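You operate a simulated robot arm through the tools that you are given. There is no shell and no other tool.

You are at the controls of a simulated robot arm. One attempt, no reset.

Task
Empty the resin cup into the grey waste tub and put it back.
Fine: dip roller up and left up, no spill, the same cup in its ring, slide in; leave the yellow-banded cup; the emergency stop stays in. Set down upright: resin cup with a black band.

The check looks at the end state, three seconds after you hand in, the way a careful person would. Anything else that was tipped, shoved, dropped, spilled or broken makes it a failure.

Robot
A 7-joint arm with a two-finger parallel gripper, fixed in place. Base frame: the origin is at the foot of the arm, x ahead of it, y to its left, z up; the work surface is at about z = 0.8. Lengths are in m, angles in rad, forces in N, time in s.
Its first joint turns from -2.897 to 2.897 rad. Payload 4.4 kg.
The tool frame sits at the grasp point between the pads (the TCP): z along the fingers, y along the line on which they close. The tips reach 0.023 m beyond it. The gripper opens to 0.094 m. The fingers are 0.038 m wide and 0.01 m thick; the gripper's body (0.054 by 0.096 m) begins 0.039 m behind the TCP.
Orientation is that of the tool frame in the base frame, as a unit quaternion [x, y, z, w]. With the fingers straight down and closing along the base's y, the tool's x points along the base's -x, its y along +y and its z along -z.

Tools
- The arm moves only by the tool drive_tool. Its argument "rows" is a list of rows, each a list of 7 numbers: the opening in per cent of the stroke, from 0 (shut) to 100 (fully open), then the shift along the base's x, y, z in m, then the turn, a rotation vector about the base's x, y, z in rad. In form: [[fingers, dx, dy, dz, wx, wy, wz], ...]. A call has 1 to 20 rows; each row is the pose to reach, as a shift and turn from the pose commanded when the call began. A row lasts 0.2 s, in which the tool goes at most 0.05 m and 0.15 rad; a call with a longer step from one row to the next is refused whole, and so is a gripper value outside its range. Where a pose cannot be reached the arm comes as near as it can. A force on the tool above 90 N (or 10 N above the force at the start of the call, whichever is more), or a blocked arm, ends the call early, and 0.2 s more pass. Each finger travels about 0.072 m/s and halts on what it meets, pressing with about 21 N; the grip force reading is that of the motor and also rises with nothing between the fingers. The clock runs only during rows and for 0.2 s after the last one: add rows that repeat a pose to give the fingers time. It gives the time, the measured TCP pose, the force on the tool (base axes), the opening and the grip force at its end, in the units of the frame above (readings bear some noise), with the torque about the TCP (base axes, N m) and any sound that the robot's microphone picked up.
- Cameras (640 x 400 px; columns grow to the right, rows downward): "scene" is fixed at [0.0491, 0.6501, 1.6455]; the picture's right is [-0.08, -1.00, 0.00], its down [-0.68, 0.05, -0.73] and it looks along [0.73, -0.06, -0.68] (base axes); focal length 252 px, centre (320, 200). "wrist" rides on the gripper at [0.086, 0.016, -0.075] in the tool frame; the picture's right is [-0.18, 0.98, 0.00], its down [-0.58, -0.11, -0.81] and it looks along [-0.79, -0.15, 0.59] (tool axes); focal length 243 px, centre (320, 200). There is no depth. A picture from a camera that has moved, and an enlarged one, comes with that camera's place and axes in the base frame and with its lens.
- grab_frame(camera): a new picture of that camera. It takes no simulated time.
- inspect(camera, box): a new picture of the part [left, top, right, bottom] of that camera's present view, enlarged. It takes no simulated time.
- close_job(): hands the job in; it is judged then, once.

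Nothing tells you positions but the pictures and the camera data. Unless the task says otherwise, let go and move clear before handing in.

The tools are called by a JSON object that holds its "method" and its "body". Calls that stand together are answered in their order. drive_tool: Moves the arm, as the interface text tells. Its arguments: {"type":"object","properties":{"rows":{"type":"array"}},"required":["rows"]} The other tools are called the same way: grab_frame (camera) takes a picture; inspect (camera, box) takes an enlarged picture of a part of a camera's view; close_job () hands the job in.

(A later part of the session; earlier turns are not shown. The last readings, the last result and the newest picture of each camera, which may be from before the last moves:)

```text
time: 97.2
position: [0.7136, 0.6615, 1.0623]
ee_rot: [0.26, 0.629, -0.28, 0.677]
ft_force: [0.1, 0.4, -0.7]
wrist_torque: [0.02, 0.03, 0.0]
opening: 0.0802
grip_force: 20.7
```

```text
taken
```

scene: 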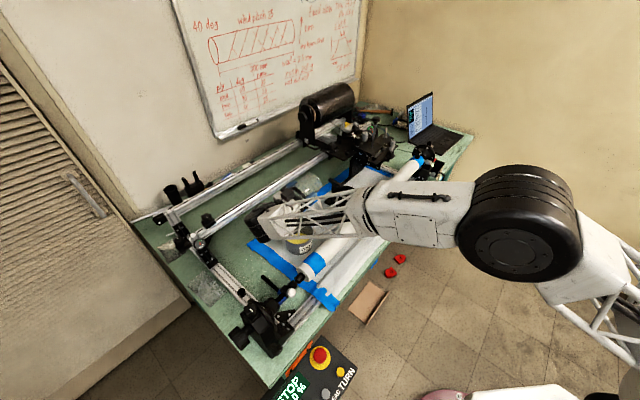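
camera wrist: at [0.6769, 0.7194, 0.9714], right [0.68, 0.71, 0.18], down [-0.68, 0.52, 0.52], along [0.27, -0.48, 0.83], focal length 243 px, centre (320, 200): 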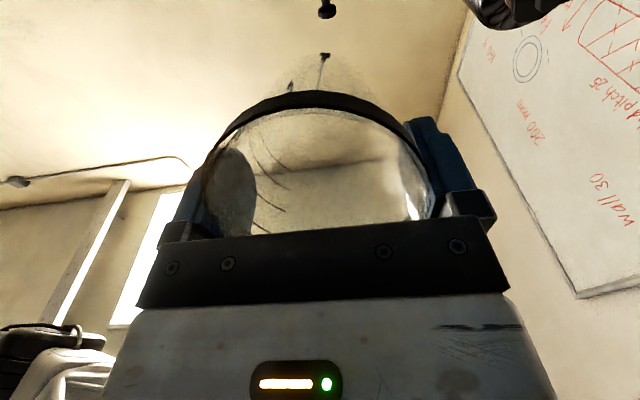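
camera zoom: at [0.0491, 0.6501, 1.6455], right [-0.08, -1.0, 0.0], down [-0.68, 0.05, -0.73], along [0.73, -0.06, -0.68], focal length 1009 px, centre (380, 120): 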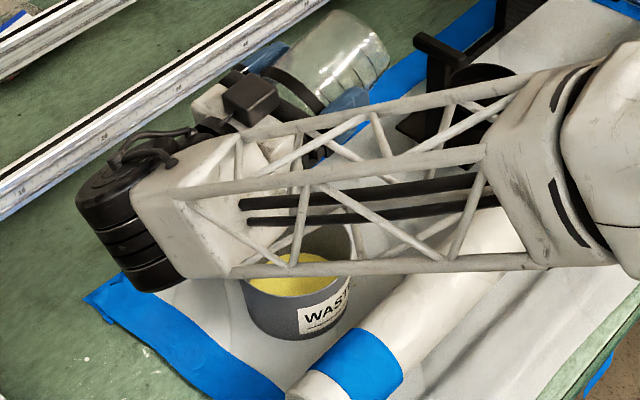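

The cup looks empty now. I'll raise slightly for forearm clearance and tip a bit further, to about 118°, so it drains completely.

{"method": "drive_tool", "body": {"rows": [[40, 0, 0, 0.005, -0.01, -0.01, 0], [40, -0.0005, 0.0005, 0.01, -0.024, -0.024, 0], [40, -0.001, 0.001, 0.015, -0.04, -0.04, 0], [40, -0.002, 0.002, 0.02, -0.056, -0.056, 0], [40, -0.003, 0.003, 0.025, -0.072, -0.072, 0], [40, -0.004, 0.004, 0.03, -0.088, -0.088, 0], [40, -0.005, 0.005, 0.03, -0.104, -0.104, 0], [40, -0.006, 0.006, 0.03, -0.12, -0.12, 0], [40, -0.007, 0.007, 0.03, -0.136, -0.136, 0], [40, -0.007, 0.007, 0.03, -0.152, -0.152, 0], [40, -0.007, 0.007, 0.03, -0.16, -0.16, 0], [40, -0.007, 0.007, 0.03, -0.16, -0.16, 0], [40, -0.007, 0.007, 0.03, -0.16, -0.16, 0], [40, -0.007, 0.007, 0.03, -0.16, -0.16, 0], [40, -0.007, 0.007, 0.03, -0.16, -0.16, 0], [40, -0.007, 0.007, 0.03, -0.16, -0.16, 0]]}}

{"method": "inspect", "body": {"camera": "scene", "box": [250, 160, 350, 270]}}

{"method": "grab_frame", "body": {"camera": "wrist"}}

```text
time: 100.6
position: [0.7067, 0.6681, 1.0922]
ee_rot: [0.227, 0.549, -0.307, 0.743]
ft_force: [0.0, -0.6, -0.7]
wrist_torque: [0.03, 0.01, -0.05]
opening: 0.0802
grip_force: 21.1
```

```text
3.64 times, centred on (300, 215) of scene
camera zoom: at [0.0491, 0.6501, 1.6455], right [-0.08, -1.0, 0.0], down [-0.68, 0.05, -0.73], along [0.73, -0.06, -0.68], focal length 917 px, centre (393, 146)
```

zoom: 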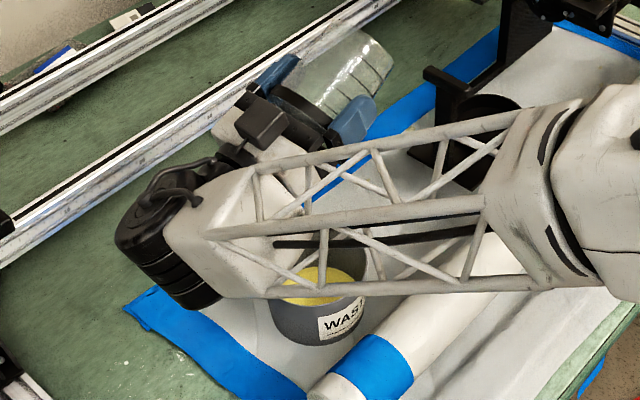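

```text
taken
camera wrist: at [0.6856, 0.7102, 0.9885], right [0.66, 0.73, 0.18], down [-0.74, 0.59, 0.32], along [0.13, -0.34, 0.93], focal length 243 px, centre (320, 200)
```

wrist: 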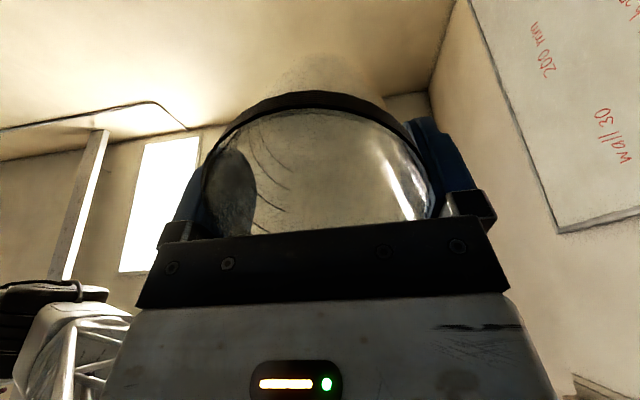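

The cup is empty, and all the resin is in the tub. I'll rotate it back upright while staying over the tub.

{"method": "drive_tool", "body": {"rows": [[40, 0, 0, 0.002, 0.04, 0.04, 0], [40, 0, 0, 0.004, 0.12, 0.12, 0], [40, 0, 0, 0.006, 0.21, 0.21, 0], [40, 0, 0, 0.008, 0.3, 0.3, 0], [40, 0, 0, 0.01, 0.39, 0.39, 0], [40, 0, 0, 0.012, 0.48, 0.48, 0], [40, 0, 0, 0.014, 0.57, 0.57, 0], [40, 0, 0, 0.016, 0.66, 0.66, 0], [40, 0, 0, 0.018, 0.75, 0.75, 0], [40, 0, 0, 0.02, 0.84, 0.84, 0], [40, 0, 0, 0.022, 0.93, 0.93, 0], [40, 0, 0, 0.024, 1.02, 1.02, 0], [40, 0, 0, 0.026, 1.11, 1.11, 0], [40, 0, 0, 0.028, 1.2, 1.2, 0], [40, 0, 0, 0.03, 1.29, 1.29, 0], [40, 0, 0, 0.03, 1.37, 1.37, 0], [40, 0, 0, 0.03, 1.43, 1.43, 0], [40, 0, 0, 0.03, 1.463, 1.463, 0], [40, 0, 0, 0.03, 1.463, 1.463, 0]]}}

{"method": "inspect", "body": {"camera": "scene", "box": [260, 140, 380, 270]}}

{"method": "grab_frame", "body": {"camera": "wrist"}}

```text
time: 104.6
position: [0.7063, 0.6672, 1.1245]
ee_rot: [0.381, 0.919, 0.039, -0.091]
ft_force: [-0.2, 0.5, -0.6]
wrist_torque: [0.02, -0.04, -0.02]
opening: 0.0805
grip_force: 20.5
```

```text
3.08 times, centred on (320, 205) of scene
camera zoom: at [0.0491, 0.6501, 1.6455], right [-0.08, -1.0, 0.0], down [-0.68, 0.05, -0.73], along [0.73, -0.06, -0.68], focal length 776 px, centre (320, 185)
```

zoom: 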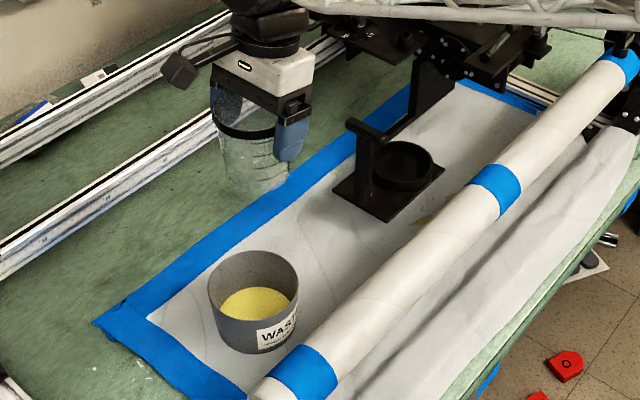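

```text
taken
camera wrist: at [0.6685, 0.7269, 1.2138], right [0.82, 0.57, -0.04], down [0.44, -0.59, 0.67], along [0.36, -0.57, -0.74], focal length 243 px, centre (320, 200)
```

wrist: 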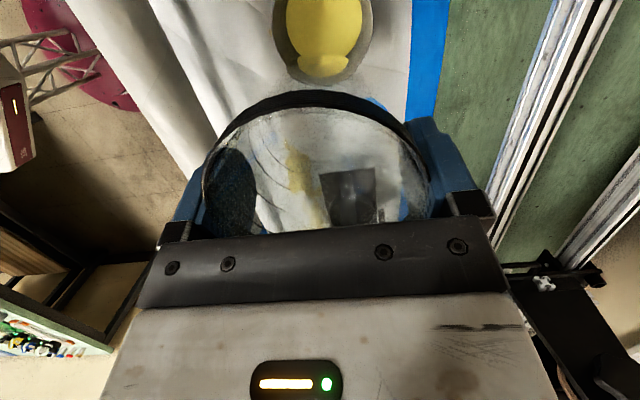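

The resin is in the tub and the cup is empty and upright. I'll carry it back above the ring at the recorded pick position.

{"method": "drive_tool", "body": {"rows": [[40, 0.004, -0.004, 0, 0, 0, 0], [40, 0.012, -0.012, 0, 0, 0, 0], [40, 0.025, -0.025, 0, 0, 0, 0], [40, 0.04, -0.039, 0, 0, 0, 0], [40, 0.055, -0.054, 0, 0, 0, 0], [40, 0.07, -0.068, 0, 0, 0, 0], [40, 0.085, -0.083, 0, 0, 0, 0], [40, 0.1, -0.097, 0, 0, 0, 0], [40, 0.115, -0.112, 0, 0, 0, 0], [40, 0.13, -0.127, 0, 0, 0, 0], [40, 0.145, -0.141, 0, 0, 0, 0], [40, 0.16, -0.156, 0, 0, 0, 0], [40, 0.175, -0.17, -0.004, 0, 0, 0], [40, 0.19, -0.185, -0.008, 0, 0, 0], [40, 0.202, -0.197, -0.012, 0, 0, 0], [40, 0.209, -0.204, -0.015, 0, 0, 0], [40, 0.212, -0.2066, -0.015, 0, 0, 0], [40, 0.212, -0.2066, -0.015, 0, 0, 0]]}}

{"method": "inspect", "body": {"camera": "scene", "box": [320, 110, 400, 210]}}

{"method": "grab_frame", "body": {"camera": "wrist"}}

```text
time: 108.4
position: [0.9181, 0.4618, 1.1089]
ee_rot: [0.381, 0.919, 0.038, -0.092]
ft_force: [0.7, -0.3, 0.0]
wrist_torque: [-0.01, -0.01, 0.01]
opening: 0.0803
grip_force: 20.6
```

```text
4.00 times, centred on (360, 160) of scene
camera zoom: at [0.0491, 0.6501, 1.6455], right [-0.08, -1.0, 0.0], down [-0.68, 0.05, -0.73], along [0.73, -0.06, -0.68], focal length 1009 px, centre (160, 360)
```

zoom: 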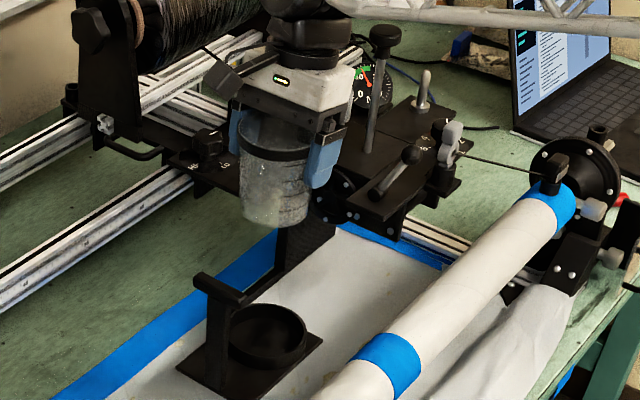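

```text
taken
camera wrist: at [0.8802, 0.5209, 1.199], right [0.82, 0.57, -0.04], down [0.44, -0.59, 0.68], along [0.36, -0.57, -0.74], focal length 243 px, centre (320, 200)
```

wrist: 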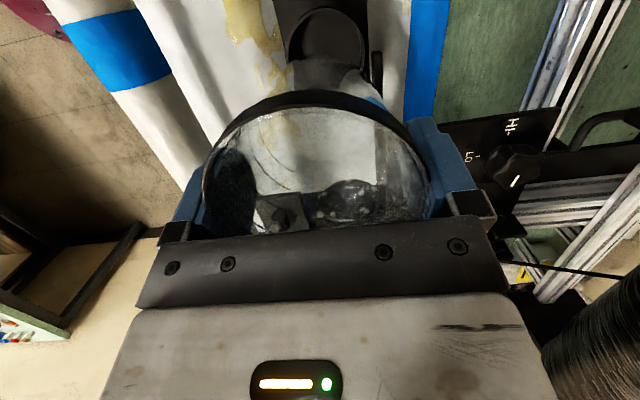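

The cup is back above the ring and the roller knob is still up. I'll lower to just above the ring and check alignment.

{"method": "drive_tool", "body": {"rows": [[40, -0.0005, 0, -0.006, 0, 0, 0], [40, -0.001, 0, -0.02, 0, 0, 0], [40, -0.0015, 0, -0.036, 0, 0, 0], [40, -0.0015, 0, -0.052, 0, 0, 0], [40, -0.0015, 0, -0.068, 0, 0, 0], [40, -0.0015, 0, -0.084, 0, 0, 0], [40, -0.0015, 0, -0.1, 0, 0, 0], [40, -0.0015, 0, -0.116, 0, 0, 0], [40, -0.0015, 0, -0.13, 0, 0, 0], [40, -0.0015, 0, -0.14, 0, 0, 0], [40, -0.0015, 0, -0.146, 0, 0, 0], [40, -0.0015, 0, -0.15, 0, 0, 0], [40, -0.0015, 0, -0.15, 0, 0, 0]]}}

{"method": "inspect", "body": {"camera": "scene", "box": [330, 155, 390, 215]}}

{"method": "grab_frame", "body": {"camera": "wrist"}}

```text
time: 111.2
position: [0.9172, 0.4615, 0.9584]
ee_rot: [0.381, 0.919, 0.039, -0.091]
ft_force: [0.2, 0.3, -0.6]
wrist_torque: [-0.01, -0.02, 0.02]
opening: 0.0805
grip_force: 21.3
```

```text
6.67 times, centred on (360, 185) of scene
camera zoom: at [0.0491, 0.6501, 1.6455], right [-0.08, -1.0, 0.0], down [-0.68, 0.05, -0.73], along [0.73, -0.06, -0.68], focal length 1682 px, centre (53, 300)
```

zoom: 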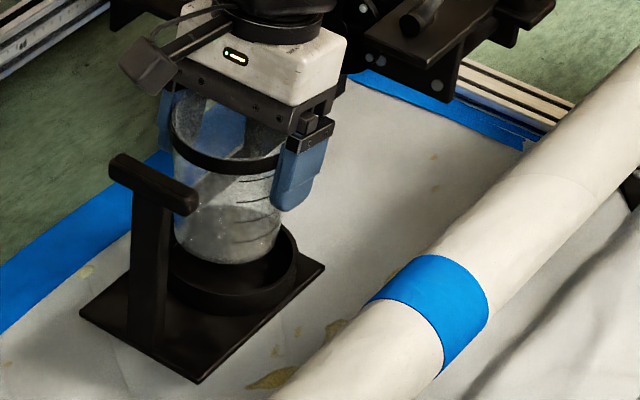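

```text
taken
camera wrist: at [0.8787, 0.5212, 1.0483], right [0.82, 0.57, -0.04], down [0.44, -0.59, 0.68], along [0.36, -0.57, -0.74], focal length 243 px, centre (320, 200)
```

wrist: 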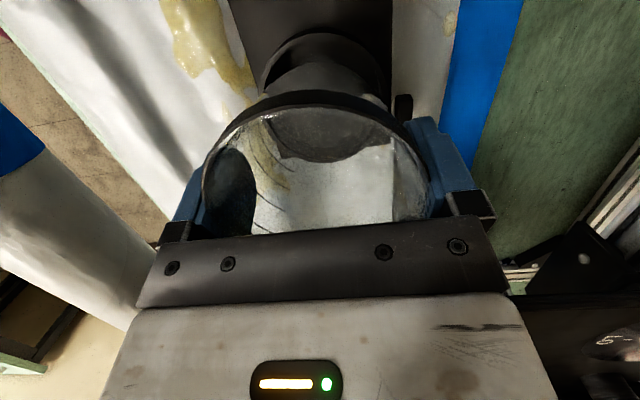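

Aligned with the ring. I'll lower gently into it.

{"method": "drive_tool", "body": {"rows": [[40, 0, 0, -0.004, 0, 0, 0], [40, 0, 0, -0.008, 0, 0, 0], [40, 0, 0, -0.012, 0, 0, 0], [40, 0, 0, -0.016, 0, 0, 0], [40, 0, 0, -0.02, 0, 0, 0]]}}

{"method": "drive_tool", "body": {"rows": [[40, 0, 0, -0.004, 0, 0, 0], [40, 0, 0, -0.008, 0, 0, 0], [40, 0, 0, -0.012, 0, 0, 0], [40, 0, 0, -0.016, 0, 0, 0]]}}

{"method": "inspect", "body": {"camera": "scene", "box": [330, 155, 390, 215]}}

{"method": "grab_frame", "body": {"camera": "wrist"}}

```text
time: 112.4
position: [0.9175, 0.4607, 0.9381]
ee_rot: [0.381, 0.919, 0.037, -0.092]
ft_force: [0.3, 0.5, -0.6]
wrist_torque: [0.03, 0.01, 0.0]
opening: 0.0803
grip_force: 20.7
```

```text
time: 113.4
position: [0.9177, 0.4594, 0.9234]
ee_rot: [0.381, 0.919, 0.039, -0.091]
ft_force: [0.8, 0.1, -0.3]
wrist_torque: [0.0, -0.02, 0.01]
opening: 0.0803
grip_force: 21.0
```

```text
6.67 times, centred on (360, 185) of scene
camera zoom: at [0.0491, 0.6501, 1.6455], right [-0.08, -1.0, 0.0], down [-0.68, 0.05, -0.73], along [0.73, -0.06, -0.68], focal length 1682 px, centre (53, 300)
```

zoom: 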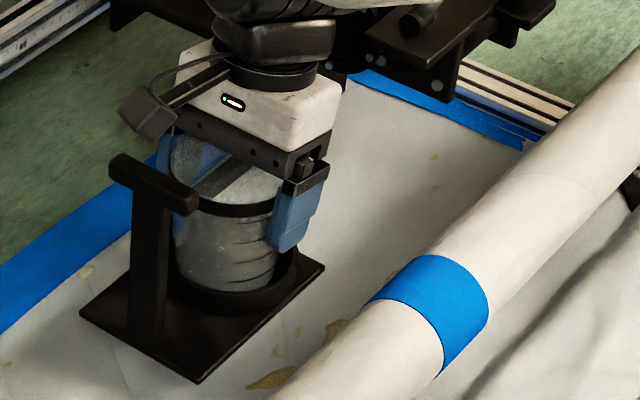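

```text
taken
camera wrist: at [0.8792, 0.5201, 1.0124], right [0.82, 0.57, -0.04], down [0.44, -0.59, 0.68], along [0.36, -0.57, -0.74], focal length 243 px, centre (320, 200)
```

wrist: 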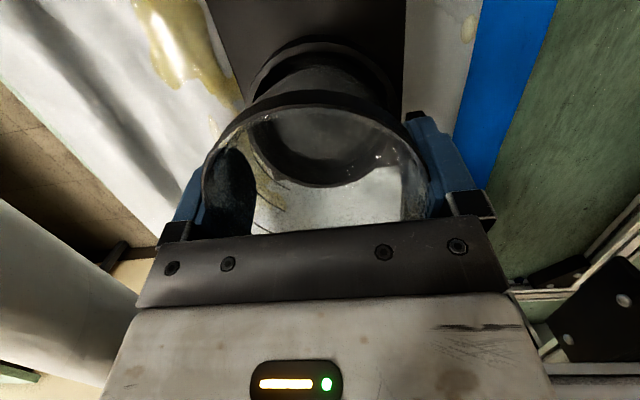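

The cup's base is inside the ring. I'll lower the last few millimetres until it bottoms.

{"method": "drive_tool", "body": {"rows": [[40, 0, 0, -0.0015, 0, 0, 0], [40, 0, 0, -0.003, 0, 0, 0], [40, 0, 0, -0.003, 0, 0, 0]]}}

{"method": "drive_tool", "body": {"rows": [[40, 0, 0, -0.001, 0, 0, 0], [40, 0, 0, -0.002, 0, 0, 0], [40, 0, 0, -0.002, 0, 0, 0]]}}

{"method": "inspect", "body": {"camera": "scene", "box": [340, 165, 380, 205]}}

```text
time: 114.2
position: [0.9176, 0.4617, 0.9192]
ee_rot: [0.38, 0.92, 0.039, -0.09]
ft_force: [-0.2, 0.1, 1.3]
wrist_torque: [0.01, -0.03, -0.02]
opening: 0.0805
grip_force: 20.9
```

```text
time: 115.0
position: [0.9174, 0.4613, 0.9183]
ee_rot: [0.381, 0.919, 0.039, -0.091]
ft_force: [0.3, 0.2, 15.0]
wrist_torque: [-0.06, -0.04, 0.01]
opening: 0.0802
grip_force: 21.1
```

```text
10.00 times, centred on (360, 185) of scene
camera zoom: at [0.0491, 0.6501, 1.6455], right [-0.08, -1.0, 0.0], down [-0.68, 0.05, -0.73], along [0.73, -0.06, -0.68], focal length 2522 px, centre (-80, 350)
```

zoom: 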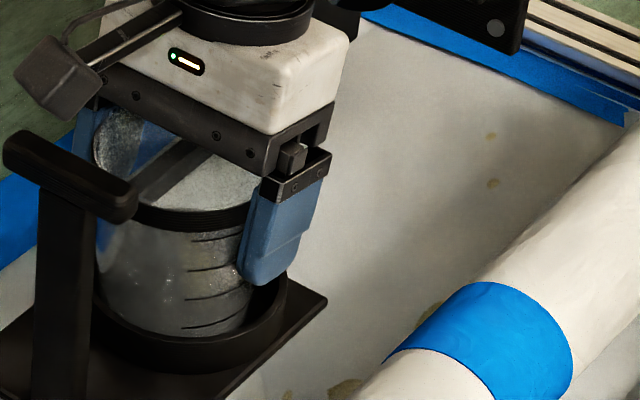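

The cup has bottomed in the ring (15 N of push-back). I'll relax and open the fingers.

{"method": "drive_tool", "body": {"rows": [[40, 0, 0, 0.0012, 0, 0, 0], [40, 0, 0, 0.0012, 0, 0, 0], [80, 0, 0, 0.0012, 0, 0, 0], [92, 0, 0, 0.0012, 0, 0, 0], [100, 0, 0, 0.0012, 0, 0, 0], [100, 0, 0, 0.0012, 0, 0, 0]]}}

{"method": "grab_frame", "body": {"camera": "wrist"}}

{"method": "inspect", "body": {"camera": "scene", "box": [340, 165, 380, 205]}}

```text
time: 116.4
position: [0.9184, 0.4609, 0.9174]
ee_rot: [0.381, 0.919, 0.038, -0.092]
ft_force: [0.0, 0.5, -0.2]
wrist_torque: [0.04, -0.01, 0.01]
opening: 0.0937
grip_force: 0.1
```

```text
taken
camera wrist: at [0.8792, 0.5209, 1.0083], right [0.82, 0.57, -0.04], down [0.44, -0.59, 0.68], along [0.36, -0.57, -0.74], focal length 243 px, centre (320, 200)
```

wrist: 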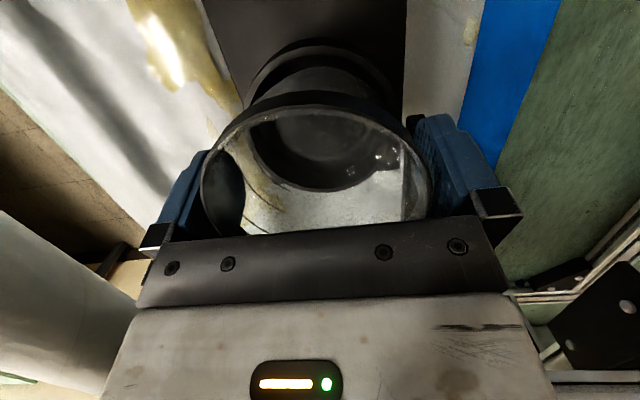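

```text
10.00 times, centred on (360, 185) of scene
camera zoom: at [0.0491, 0.6501, 1.6455], right [-0.08, -1.0, 0.0], down [-0.68, 0.05, -0.73], along [0.73, -0.06, -0.68], focal length 2522 px, centre (-80, 350)
```

zoom: 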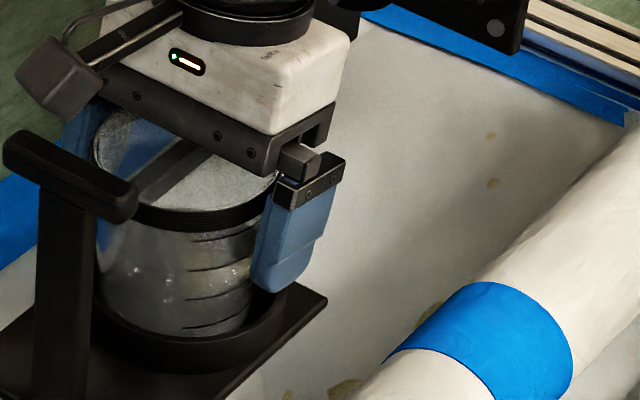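

The cup is released and sitting at its original height in the ring. I'll lift straight up, clear of it.

{"method": "drive_tool", "body": {"rows": [[100, 0, 0, 0.01, 0, 0, 0], [100, 0, 0, 0.025, 0, 0, 0], [100, 0, 0, 0.045, 0, 0, 0], [100, 0, 0, 0.075, 0, 0, 0], [100, 0, 0, 0.115, 0, 0, 0], [100, 0, 0, 0.16, 0, 0, 0], [100, 0, 0, 0.2, 0, 0, 0], [100, 0, 0, 0.24, 0, 0, 0], [100, 0, 0, 0.28, 0, 0, 0]]}}

{"method": "grab_frame", "body": {"camera": "wrist"}}

{"method": "inspect", "body": {"camera": "scene", "box": [260, 110, 410, 260]}}

```text
time: 118.4
position: [0.9139, 0.4604, 1.1964]
ee_rot: [0.381, 0.919, 0.037, -0.092]
ft_force: [0.0, 0.0, -0.5]
wrist_torque: [-0.03, 0.0, -0.01]
opening: 0.0938
grip_force: 0.0
```

```text
taken
camera wrist: at [0.8763, 0.5213, 1.2869], right [0.82, 0.57, -0.04], down [0.44, -0.59, 0.68], along [0.36, -0.57, -0.74], focal length 243 px, centre (320, 200)
```

wrist: 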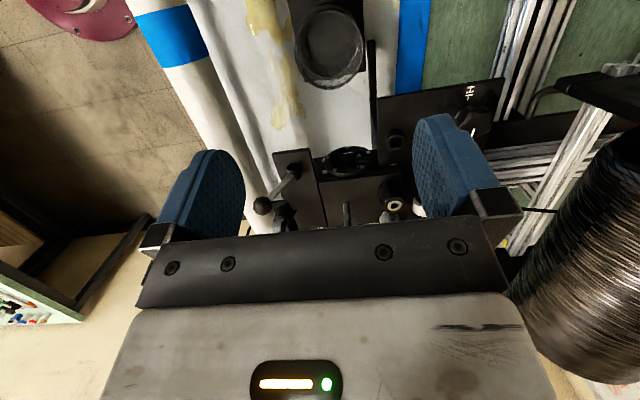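

```text
2.67 times, centred on (335, 185) of scene
camera zoom: at [0.0491, 0.6501, 1.6455], right [-0.08, -1.0, 0.0], down [-0.68, 0.05, -0.73], along [0.73, -0.06, -0.68], focal length 673 px, centre (280, 240)
```

zoom: 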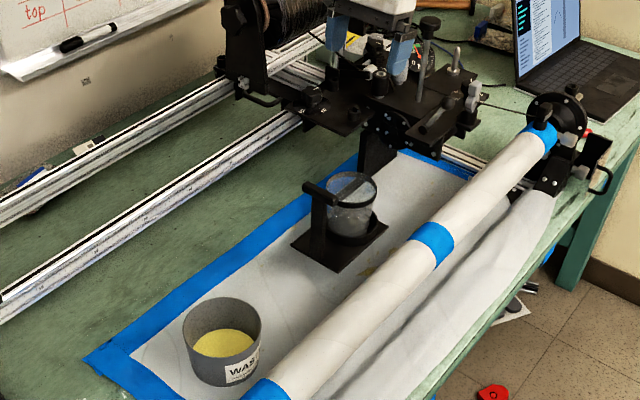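

The cup is seated and upright. Next I'll push the slide back in, using closed fingers against the outer side of the T-handle. I'll lean the hand the other way so it stays clear of the front plate, and move to the outer side.

{"method": "drive_tool", "body": {"rows": [[80, -0.015, 0.016, 0, -0.05, -0.05, 0], [60, -0.035, 0.038, 0, -0.12, -0.12, 0], [40, -0.06, 0.065, 0, -0.19, -0.19, 0], [20, -0.085, 0.092, 0, -0.25, -0.25, 0], [0, -0.102, 0.111, 0, -0.283, -0.283, 0], [0, -0.102, 0.111, -0.03, -0.283, -0.283, 0], [0, -0.102, 0.111, -0.07, -0.283, -0.283, 0], [0, -0.102, 0.111, -0.11, -0.283, -0.283, 0], [0, -0.102, 0.111, -0.13, -0.283, -0.283, 0], [0, -0.102, 0.111, -0.13, -0.283, -0.283, 0]]}}

{"method": "grab_frame", "body": {"camera": "wrist"}}

{"method": "inspect", "body": {"camera": "scene", "box": [310, 130, 400, 220]}}

```text
time: 120.6
position: [0.8129, 0.5724, 1.0685]
ee_rot: [0.381, 0.919, -0.037, 0.093]
ft_force: [0.3, -0.6, -0.3]
wrist_torque: [-0.03, -0.03, -0.05]
opening: 0.0001
grip_force: 21.1
```

```text
taken
camera wrist: at [0.7551, 0.6535, 1.124], right [0.82, 0.57, 0.04], down [0.21, -0.37, 0.91], along [0.53, -0.74, -0.42], focal length 243 px, centre (320, 200)
```

wrist: 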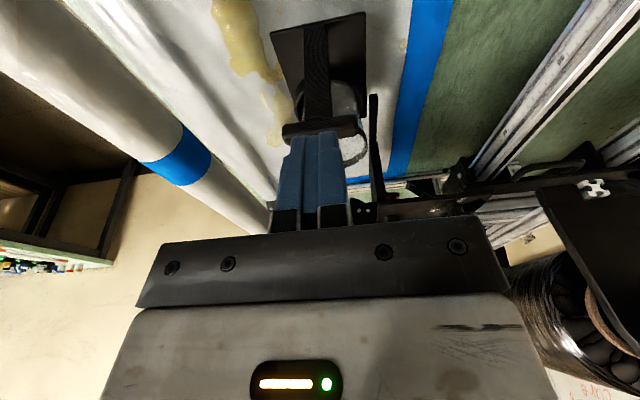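

```text
4.44 times, centred on (355, 175) of scene
camera zoom: at [0.0491, 0.6501, 1.6455], right [-0.08, -1.0, 0.0], down [-0.68, 0.05, -0.73], along [0.73, -0.06, -0.68], focal length 1121 px, centre (164, 311)
```

zoom: 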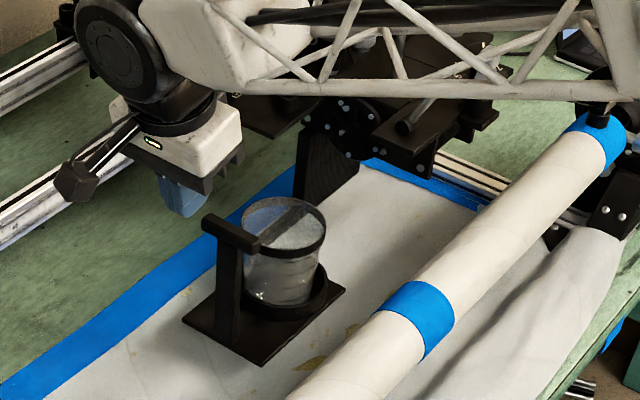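

{"method": "drive_tool", "body": {"rows": [[0, 0, 0, -0.025, 0, 0, 0], [0, 0, 0, -0.05, 0, 0, 0], [0, 0, 0, -0.07, 0, 0, 0], [0, 0, 0, -0.07, 0, 0, 0]]}}

{"method": "grab_frame", "body": {"camera": "wrist"}}

{"method": "inspect", "body": {"camera": "scene", "box": [310, 130, 400, 220]}}

```text
time: 121.6
position: [0.8154, 0.5729, 0.9961]
ee_rot: [0.381, 0.919, -0.038, 0.092]
ft_force: [-0.6, 0.1, 0.3]
wrist_torque: [0.0, 0.01, -0.05]
opening: 0.0003
grip_force: 20.9
```

```text
taken
camera wrist: at [0.7559, 0.6527, 1.0537], right [0.82, 0.57, 0.04], down [0.21, -0.37, 0.91], along [0.53, -0.74, -0.42], focal length 243 px, centre (320, 200)
```

wrist: 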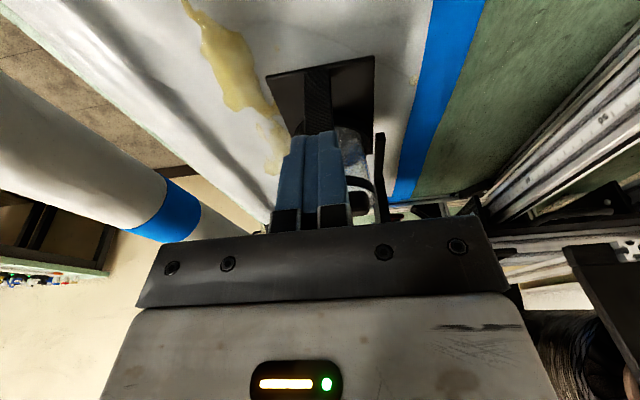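

```text
4.44 times, centred on (355, 175) of scene
camera zoom: at [0.0491, 0.6501, 1.6455], right [-0.08, -1.0, 0.0], down [-0.68, 0.05, -0.73], along [0.73, -0.06, -0.68], focal length 1121 px, centre (164, 311)
```

zoom: 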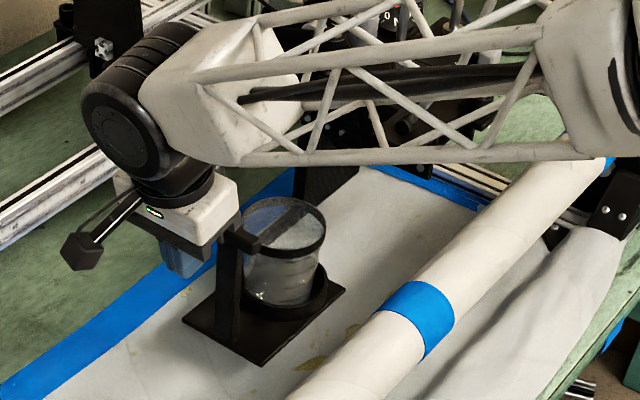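

The fingers are beside the handle. I'll advance until contact and then push gently.

{"method": "drive_tool", "body": {"rows": [[0, 0.003, -0.004, 0.002, 0, 0, 0], [0, 0.008, -0.01, 0.002, 0, 0, 0], [0, 0.013, -0.015, 0.002, 0, 0, 0], [0, 0.018, -0.02, 0.002, 0, 0, 0], [0, 0.023, -0.025, 0.002, 0, 0, 0], [0, 0.028, -0.03, 0.002, 0, 0, 0], [0, 0.033, -0.035, 0.002, 0, 0, 0], [0, 0.038, -0.04, 0.002, 0, 0, 0]]}}

{"method": "grab_frame", "body": {"camera": "wrist"}}

{"method": "inspect", "body": {"camera": "scene", "box": [310, 130, 400, 220]}}

```text
time: 123.4
position: [0.8523, 0.5316, 1.0019]
ee_rot: [0.381, 0.919, -0.038, 0.093]
ft_force: [-0.7, 0.5, -0.2]
wrist_torque: [0.01, 0.03, -0.01]
opening: 0.0001
grip_force: 21.1
```

```text
taken
camera wrist: at [0.7932, 0.613, 1.0573], right [0.82, 0.57, 0.04], down [0.21, -0.37, 0.91], along [0.53, -0.74, -0.42], focal length 243 px, centre (320, 200)
```

wrist: 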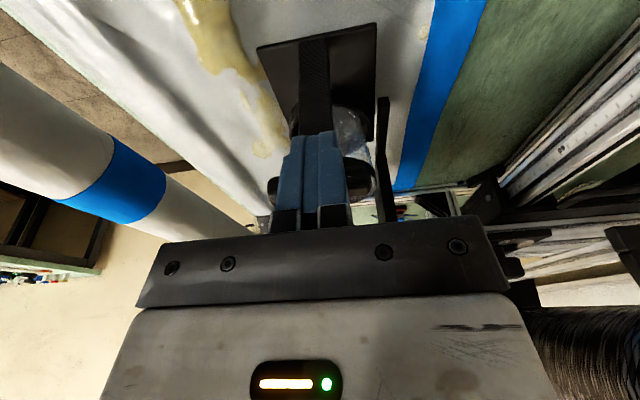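

```text
4.44 times, centred on (355, 175) of scene
camera zoom: at [0.0491, 0.6501, 1.6455], right [-0.08, -1.0, 0.0], down [-0.68, 0.05, -0.73], along [0.73, -0.06, -0.68], focal length 1121 px, centre (164, 311)
```

zoom: 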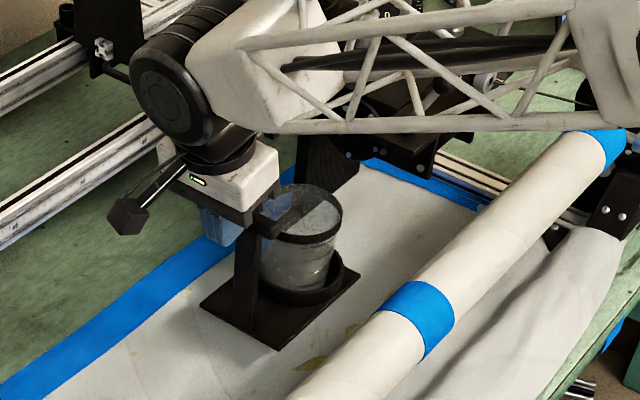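

The slide is moving in smoothly, with the cup steady in its ring. I'll continue pushing.

{"method": "drive_tool", "body": {"rows": [[0, 0.004, -0.004, 0, 0, 0, 0], [0, 0.01, -0.01, 0, 0, 0, 0], [0, 0.016, -0.016, 0, 0, 0, 0], [0, 0.022, -0.022, 0, 0, 0, 0], [0, 0.028, -0.028, 0, 0, 0, 0], [0, 0.034, -0.034, 0, 0, 0, 0], [0, 0.04, -0.04, 0, 0, 0, 0], [0, 0.046, -0.046, 0, 0, 0, 0], [0, 0.052, -0.052, 0, 0, 0, 0], [0, 0.058, -0.058, 0, 0, 0, 0], [0, 0.064, -0.064, 0, 0, 0, 0]]}}

{"method": "grab_frame", "body": {"camera": "wrist"}}

{"method": "inspect", "body": {"camera": "scene", "box": [320, 100, 420, 210]}}

```text
time: 125.8
position: [0.9177, 0.4671, 1.0021]
ee_rot: [0.381, 0.919, -0.037, 0.093]
ft_force: [-0.5, 1.3, -0.2]
wrist_torque: [0.03, 0.05, -0.02]
opening: 0.0002
grip_force: 20.8
```

```text
taken
camera wrist: at [0.8585, 0.5484, 1.0568], right [0.82, 0.57, 0.04], down [0.21, -0.37, 0.91], along [0.53, -0.74, -0.42], focal length 243 px, centre (320, 200)
```

wrist: 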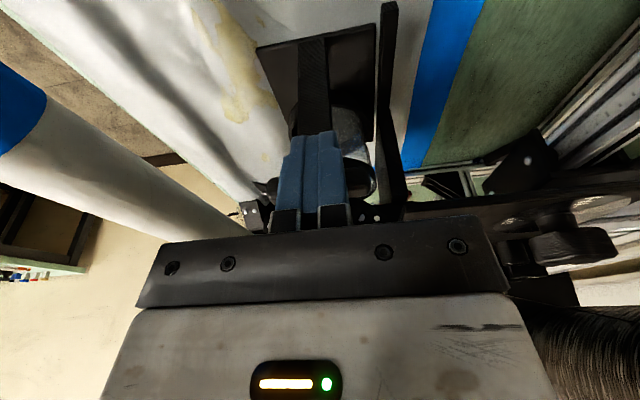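

```text
3.64 times, centred on (370, 155) of scene
camera zoom: at [0.0491, 0.6501, 1.6455], right [-0.08, -1.0, 0.0], down [-0.68, 0.05, -0.73], along [0.73, -0.06, -0.68], focal length 917 px, centre (138, 364)
```

zoom: 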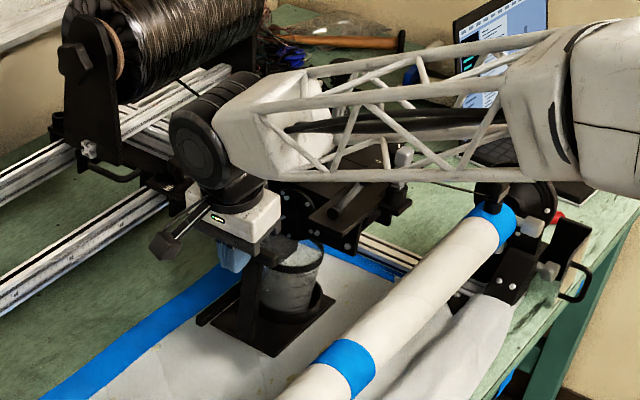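

About 6 cm are left. To keep the hand clear of the fittings on both sides, I'll back off slightly, shift a little toward the robot, raise by 4 mm, and then finish the push.

{"method": "drive_tool", "body": {"rows": [[0, -0.006, 0.006, 0, 0, 0, 0], [0, -0.0125, -0.0005, 0.004, 0, 0, 0], [0, -0.0187, -0.0067, 0.004, 0, 0, 0], [0, -0.0187, -0.0067, 0.004, 0, 0, 0]]}}

{"method": "grab_frame", "body": {"camera": "wrist"}}

{"method": "inspect", "body": {"camera": "wrist", "box": [220, 0, 640, 260]}}

```text
time: 126.8
position: [0.8987, 0.4616, 1.0035]
ee_rot: [0.38, 0.919, -0.039, 0.093]
ft_force: [-0.6, -0.2, -0.4]
wrist_torque: [0.03, 0.0, -0.04]
opening: 0.0
grip_force: 21.0
```

```text
taken
camera wrist: at [0.8392, 0.5425, 1.0599], right [0.82, 0.57, 0.04], down [0.21, -0.37, 0.91], along [0.53, -0.74, -0.42], focal length 243 px, centre (320, 200)
```

wrist: 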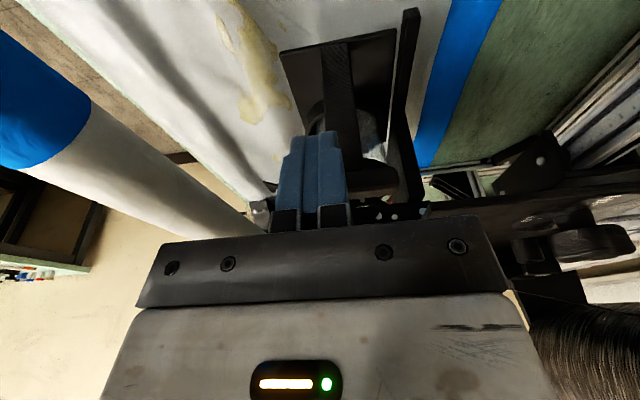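

```text
1.52 times, centred on (430, 130) of wrist
camera zoom: at [0.8392, 0.5425, 1.0599], right [0.82, 0.57, 0.04], down [0.21, -0.37, 0.91], along [0.53, -0.74, -0.42], focal length 370 px, centre (152, 307)
```

zoom: 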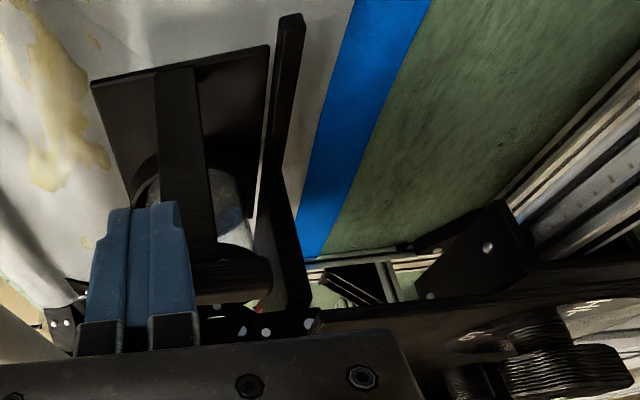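

{"method": "drive_tool", "body": {"rows": [[0, 0.004, -0.004, 0.001, 0, 0, 0], [0, 0.009, -0.009, 0.001, 0, 0, 0], [0, 0.014, -0.014, 0.001, 0, 0, 0], [0, 0.019, -0.019, 0.001, 0, 0, 0], [0, 0.024, -0.024, 0.001, 0, 0, 0], [0, 0.029, -0.029, 0.001, 0, 0, 0], [0, 0.034, -0.034, 0.001, 0, 0, 0], [0, 0.038, -0.038, 0.001, 0, 0, 0]]}}

{"method": "grab_frame", "body": {"camera": "wrist"}}

{"method": "inspect", "body": {"camera": "scene", "box": [320, 100, 420, 210]}}

```text
time: 128.6
position: [0.9366, 0.4232, 1.0056]
ee_rot: [0.381, 0.919, -0.037, 0.093]
ft_force: [-0.7, 0.7, 0.5]
wrist_torque: [-0.01, 0.03, 0.02]
opening: 0.0
grip_force: 21.2
```

```text
taken
camera wrist: at [0.8769, 0.504, 1.0615], right [0.82, 0.57, 0.04], down [0.21, -0.37, 0.91], along [0.53, -0.74, -0.42], focal length 243 px, centre (320, 200)
```

wrist: 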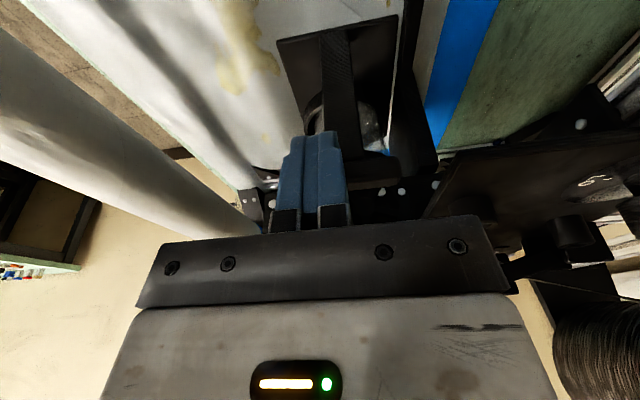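

```text
3.64 times, centred on (370, 155) of scene
camera zoom: at [0.0491, 0.6501, 1.6455], right [-0.08, -1.0, 0.0], down [-0.68, 0.05, -0.73], along [0.73, -0.06, -0.68], focal length 917 px, centre (138, 364)
```

zoom: 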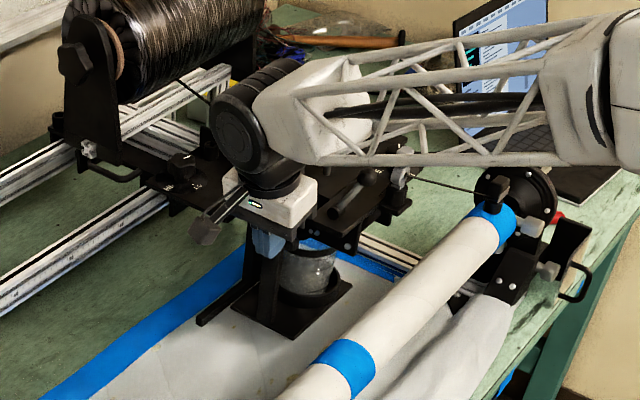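

Nearly home. I'll make the final millimetres in small steps and watch for the stop.

{"method": "drive_tool", "body": {"rows": [[0, 0.0025, -0.0025, 0, 0, 0, 0], [0, 0.005, -0.005, 0, 0, 0, 0], [0, 0.0065, -0.0065, 0, 0, 0, 0]]}}

{"method": "drive_tool", "body": {"rows": [[0, 0.001, -0.001, 0, 0, 0, 0], [0, 0.002, -0.002, 0, 0, 0, 0], [0, 0.003, -0.003, 0, 0, 0, 0]]}}

{"method": "grab_frame", "body": {"camera": "wrist"}}

```text
time: 129.4
position: [0.9416, 0.4162, 1.0056]
ee_rot: [0.381, 0.919, -0.038, 0.093]
ft_force: [-0.8, 1.3, -0.4]
wrist_torque: [0.03, 0.01, 0.0]
opening: 0.0001
grip_force: 21.3
```

```text
time: 130.2
position: [0.9445, 0.4123, 1.0059]
ee_rot: [0.381, 0.919, -0.039, 0.093]
ft_force: [-6.9, 4.7, 1.3]
wrist_torque: [0.02, 0.18, -0.03]
opening: 0.0
grip_force: 20.8
```

```text
taken
camera wrist: at [0.8862, 0.4939, 1.0616], right [0.82, 0.57, 0.04], down [0.21, -0.37, 0.91], along [0.53, -0.74, -0.42], focal length 243 px, centre (320, 200)
```

wrist: 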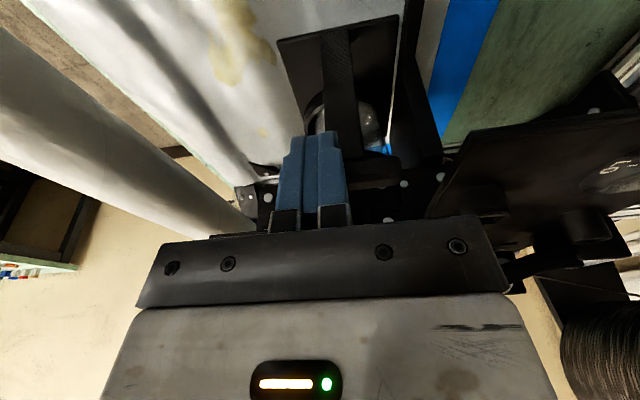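

{"method": "drive_tool", "body": {"rows": [[0, 0.0007, -0.0007, 0, 0, 0, 0], [0, 0.0012, -0.0012, 0, 0, 0, 0], [0, 0.0012, -0.0012, 0, 0, 0, 0]]}}

{"method": "inspect", "body": {"camera": "scene", "box": [320, 100, 420, 210]}}

{"method": "inspect", "body": {"camera": "wrist", "box": [220, 0, 460, 240]}}

```text
time: 131.0
position: [0.9478, 0.4123, 1.0059]
ee_rot: [0.38, 0.92, -0.038, 0.093]
ft_force: [-5.7, 4.4, 2.5]
wrist_torque: [0.0, 0.04, -0.03]
opening: 0.0002
grip_force: 21.5
```

```text
3.64 times, centred on (370, 155) of scene
camera zoom: at [0.0491, 0.6501, 1.6455], right [-0.08, -1.0, 0.0], down [-0.68, 0.05, -0.73], along [0.73, -0.06, -0.68], focal length 917 px, centre (138, 364)
```

zoom: 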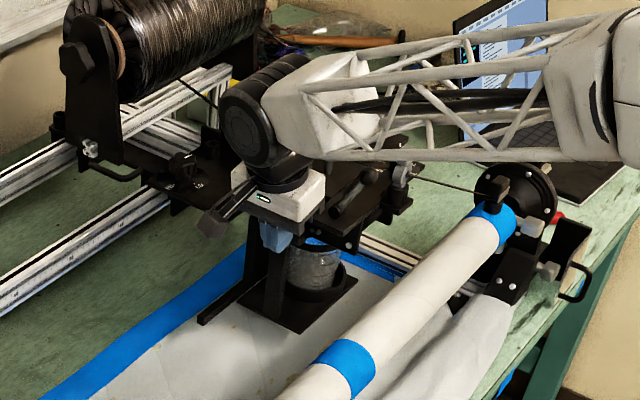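

```text
1.67 times, centred on (340, 120) of wrist
camera zoom: at [0.8876, 0.4928, 1.0615], right [0.82, 0.57, 0.04], down [0.21, -0.37, 0.91], along [0.53, -0.74, -0.42], focal length 404 px, centre (287, 333)
```

zoom: 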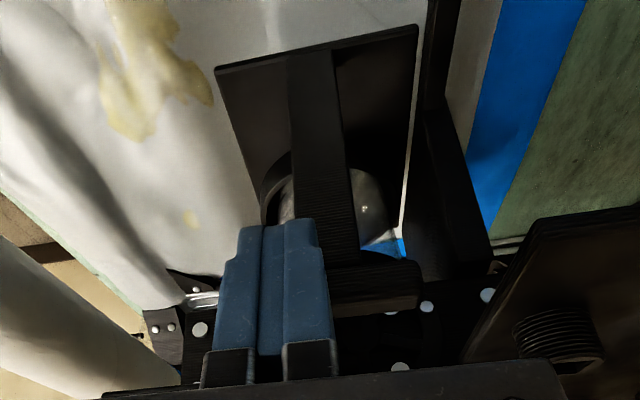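

{"method": "inspect", "body": {"camera": "scene", "box": [320, 110, 460, 198]}}

{"method": "inspect", "body": {"camera": "scene", "box": [350, 130, 410, 190]}}

```text
4.55 times, centred on (390, 154) of scene
camera zoom: at [0.0491, 0.6501, 1.6455], right [-0.08, -1.0, 0.0], down [-0.68, 0.05, -0.73], along [0.73, -0.06, -0.68], focal length 1146 px, centre (2, 409)
```

zoom: 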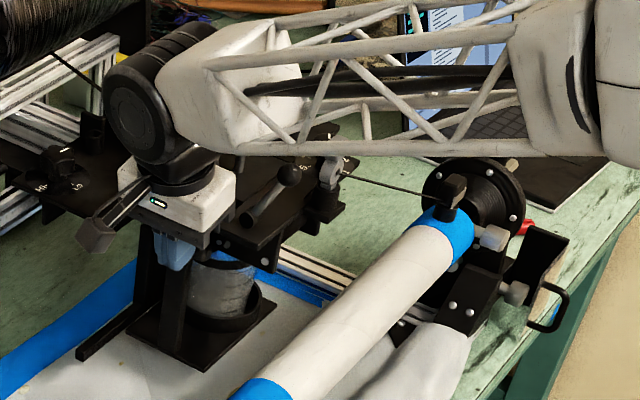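

```text
6.67 times, centred on (380, 160) of scene
camera zoom: at [0.0491, 0.6501, 1.6455], right [-0.08, -1.0, 0.0], down [-0.68, 0.05, -0.73], along [0.73, -0.06, -0.68], focal length 1682 px, centre (-80, 467)
```

zoom: 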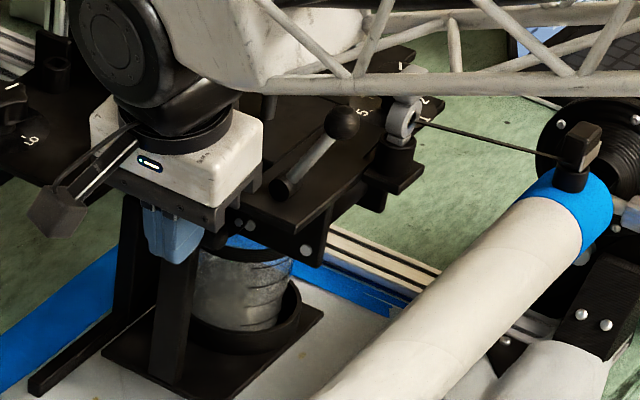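

The drag has stayed near 7 N rather than rising sharply, so I want to compare the slide's position with the original picture. I'll back off and raise the tool out of the way.

{"method": "drive_tool", "body": {"rows": [[0, -0.005, 0.005, 0, 0, 0, 0], [0, -0.015, 0.015, 0, 0, 0, 0], [0, -0.03, 0.03, 0.01, 0, 0, 0], [0, -0.04, 0.04, 0.05, 0, 0, 0], [0, -0.05, 0.05, 0.09, 0, 0, 0], [0, -0.06, 0.06, 0.13, 0, 0, 0], [0, -0.08, 0.08, 0.17, 0, 0, 0], [0, -0.11, 0.09, 0.2, 0, 0, 0], [0, -0.14, 0.1, 0.23, 0, 0, 0], [0, -0.17, 0.11, 0.26, 0, 0, 0]]}}

{"method": "inspect", "body": {"camera": "scene", "box": [320, 110, 460, 198]}}

{"method": "inspect", "body": {"camera": "scene", "box": [340, 130, 420, 190]}}

{"method": "grab_frame", "body": {"camera": "scene"}}

```text
time: 133.2
position: [0.777, 0.5217, 1.2635]
ee_rot: [0.381, 0.919, -0.04, 0.093]
ft_force: [0.5, 0.3, -0.9]
wrist_torque: [-0.03, -0.03, 0.01]
opening: 0.0
grip_force: 21.2
```

```text
4.55 times, centred on (390, 154) of scene
camera zoom: at [0.0491, 0.6501, 1.6455], right [-0.08, -1.0, 0.0], down [-0.68, 0.05, -0.73], along [0.73, -0.06, -0.68], focal length 1146 px, centre (2, 409)
```

zoom: 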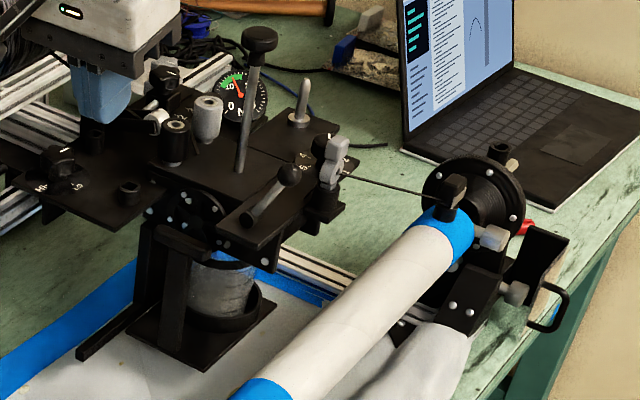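

```text
6.67 times, centred on (380, 160) of scene
camera zoom: at [0.0491, 0.6501, 1.6455], right [-0.08, -1.0, 0.0], down [-0.68, 0.05, -0.73], along [0.73, -0.06, -0.68], focal length 1682 px, centre (-80, 467)
```

zoom: 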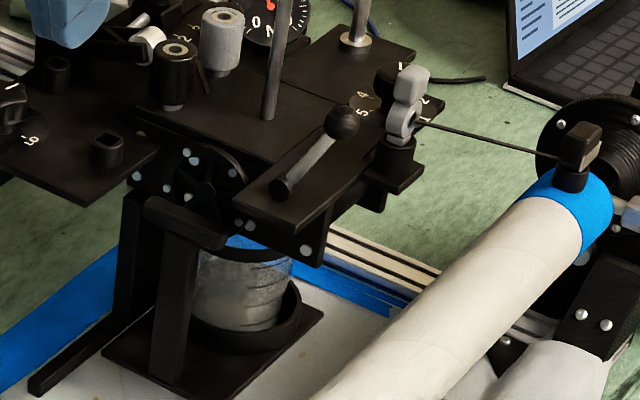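

```text
taken
```

scene: 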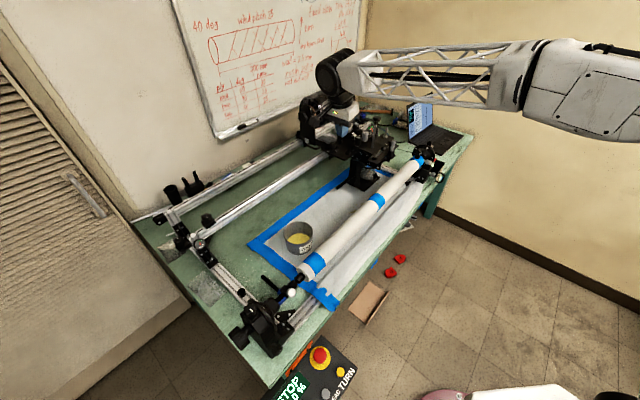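

The slide is fully in, but comparing with the first picture, the whole carriage seems to have shifted along its rail by a few millimetres. I'll compare the same zooms to measure that.

{"method": "inspect", "body": {"camera": "scene", "box": [340, 110, 420, 190]}}

{"method": "inspect", "body": {"camera": "scene", "box": [340, 100, 420, 190]}}

{"method": "inspect", "body": {"camera": "scene", "box": [350, 130, 410, 190]}}

```text
5.00 times, centred on (380, 150) of scene
camera zoom: at [0.0491, 0.6501, 1.6455], right [-0.08, -1.0, 0.0], down [-0.68, 0.05, -0.73], along [0.73, -0.06, -0.68], focal length 1261 px, centre (20, 450)
```

zoom: 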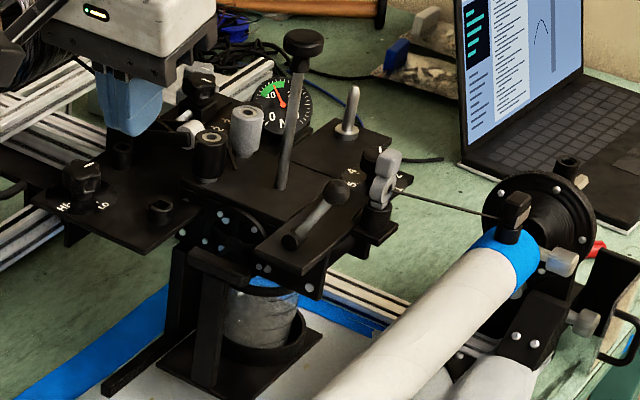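

```text
4.44 times, centred on (380, 145) of scene
camera zoom: at [0.0491, 0.6501, 1.6455], right [-0.08, -1.0, 0.0], down [-0.68, 0.05, -0.73], along [0.73, -0.06, -0.68], focal length 1121 px, centre (53, 444)
```

zoom: 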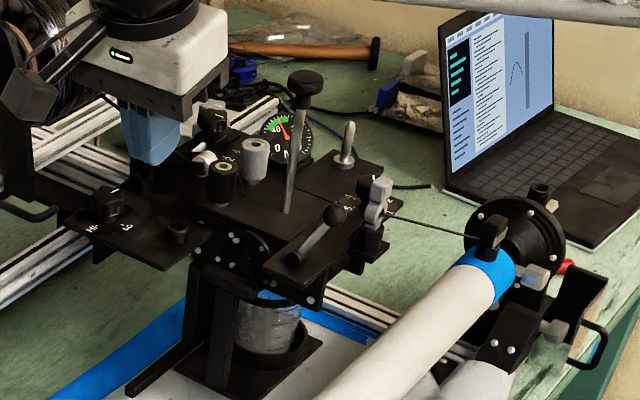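

```text
6.67 times, centred on (380, 160) of scene
camera zoom: at [0.0491, 0.6501, 1.6455], right [-0.08, -1.0, 0.0], down [-0.68, 0.05, -0.73], along [0.73, -0.06, -0.68], focal length 1682 px, centre (-80, 467)
```

zoom: 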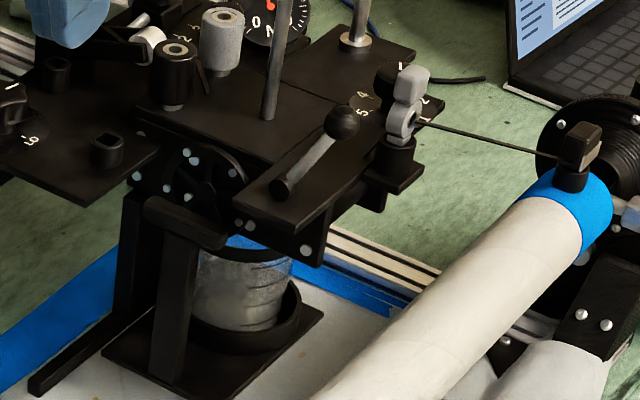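

By my estimate the carriage was nudged about 4 mm along its rail: roughly 1 mm when I gripped the knob, and 3 mm when the slide met its stop. I can put it back by re-centring the gripper on the raised knob at its original position. First I'll reorient safely, high above everything.

{"method": "drive_tool", "body": {"rows": [[30, 0.005, -0.02, 0.015, 0.0707, 0.0707, 0], [50, 0.01, -0.04, 0.03, 0.1414, 0.1414, 0], [58, 0.01, -0.04, 0.03, 0.1414, 0.1414, 0]]}}

{"method": "drive_tool", "body": {"rows": [[58, 0.006, -0.02, 0, 0, 0, 0.143], [58, 0.012, -0.04, 0, 0, 0, 0.286], [58, 0.018, -0.06, 0, 0, 0, 0.428], [58, 0.024, -0.08, 0, 0, 0, 0.571], [58, 0.03, -0.1, 0, 0, 0, 0.714], [58, 0.036, -0.12, 0, 0, 0, 0.857], [58, 0.042, -0.14, 0, 0, 0, 1.0], [58, 0.048, -0.16, 0, 0, 0, 1.143], [58, 0.054, -0.18, 0, 0, 0, 1.285], [58, 0.06, -0.2, 0, 0, 0, 1.428], [58, 0.065, -0.21, 0, 0, 0, 1.571]]}}

{"method": "grab_frame", "body": {"camera": "wrist"}}

```text
time: 134.0
position: [0.7863, 0.4823, 1.2948]
ee_rot: [0.383, 0.924, 0.0, 0.0]
ft_force: [0.4, -0.7, -0.8]
wrist_torque: [0.0, 0.04, 0.02]
opening: 0.0546
grip_force: 0.0
```

```text
time: 136.4
position: [0.8525, 0.2734, 1.2954]
ee_rot: [-0.384, 0.923, 0.0, 0.002]
ft_force: [-0.1, -0.3, -0.4]
wrist_torque: [-0.01, -0.02, -0.09]
opening: 0.0541
grip_force: 0.1
```

```text
taken
camera wrist: at [0.7794, 0.2216, 1.3705], right [-0.57, 0.82, 0.0], down [0.49, 0.33, 0.81], along [0.66, 0.46, -0.59], focal length 243 px, centre (320, 200)
```

wrist: 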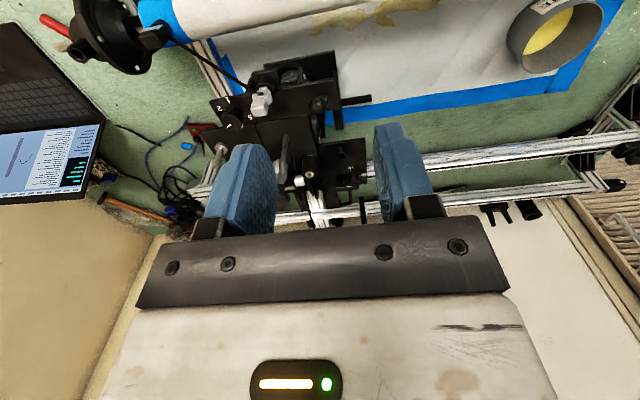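

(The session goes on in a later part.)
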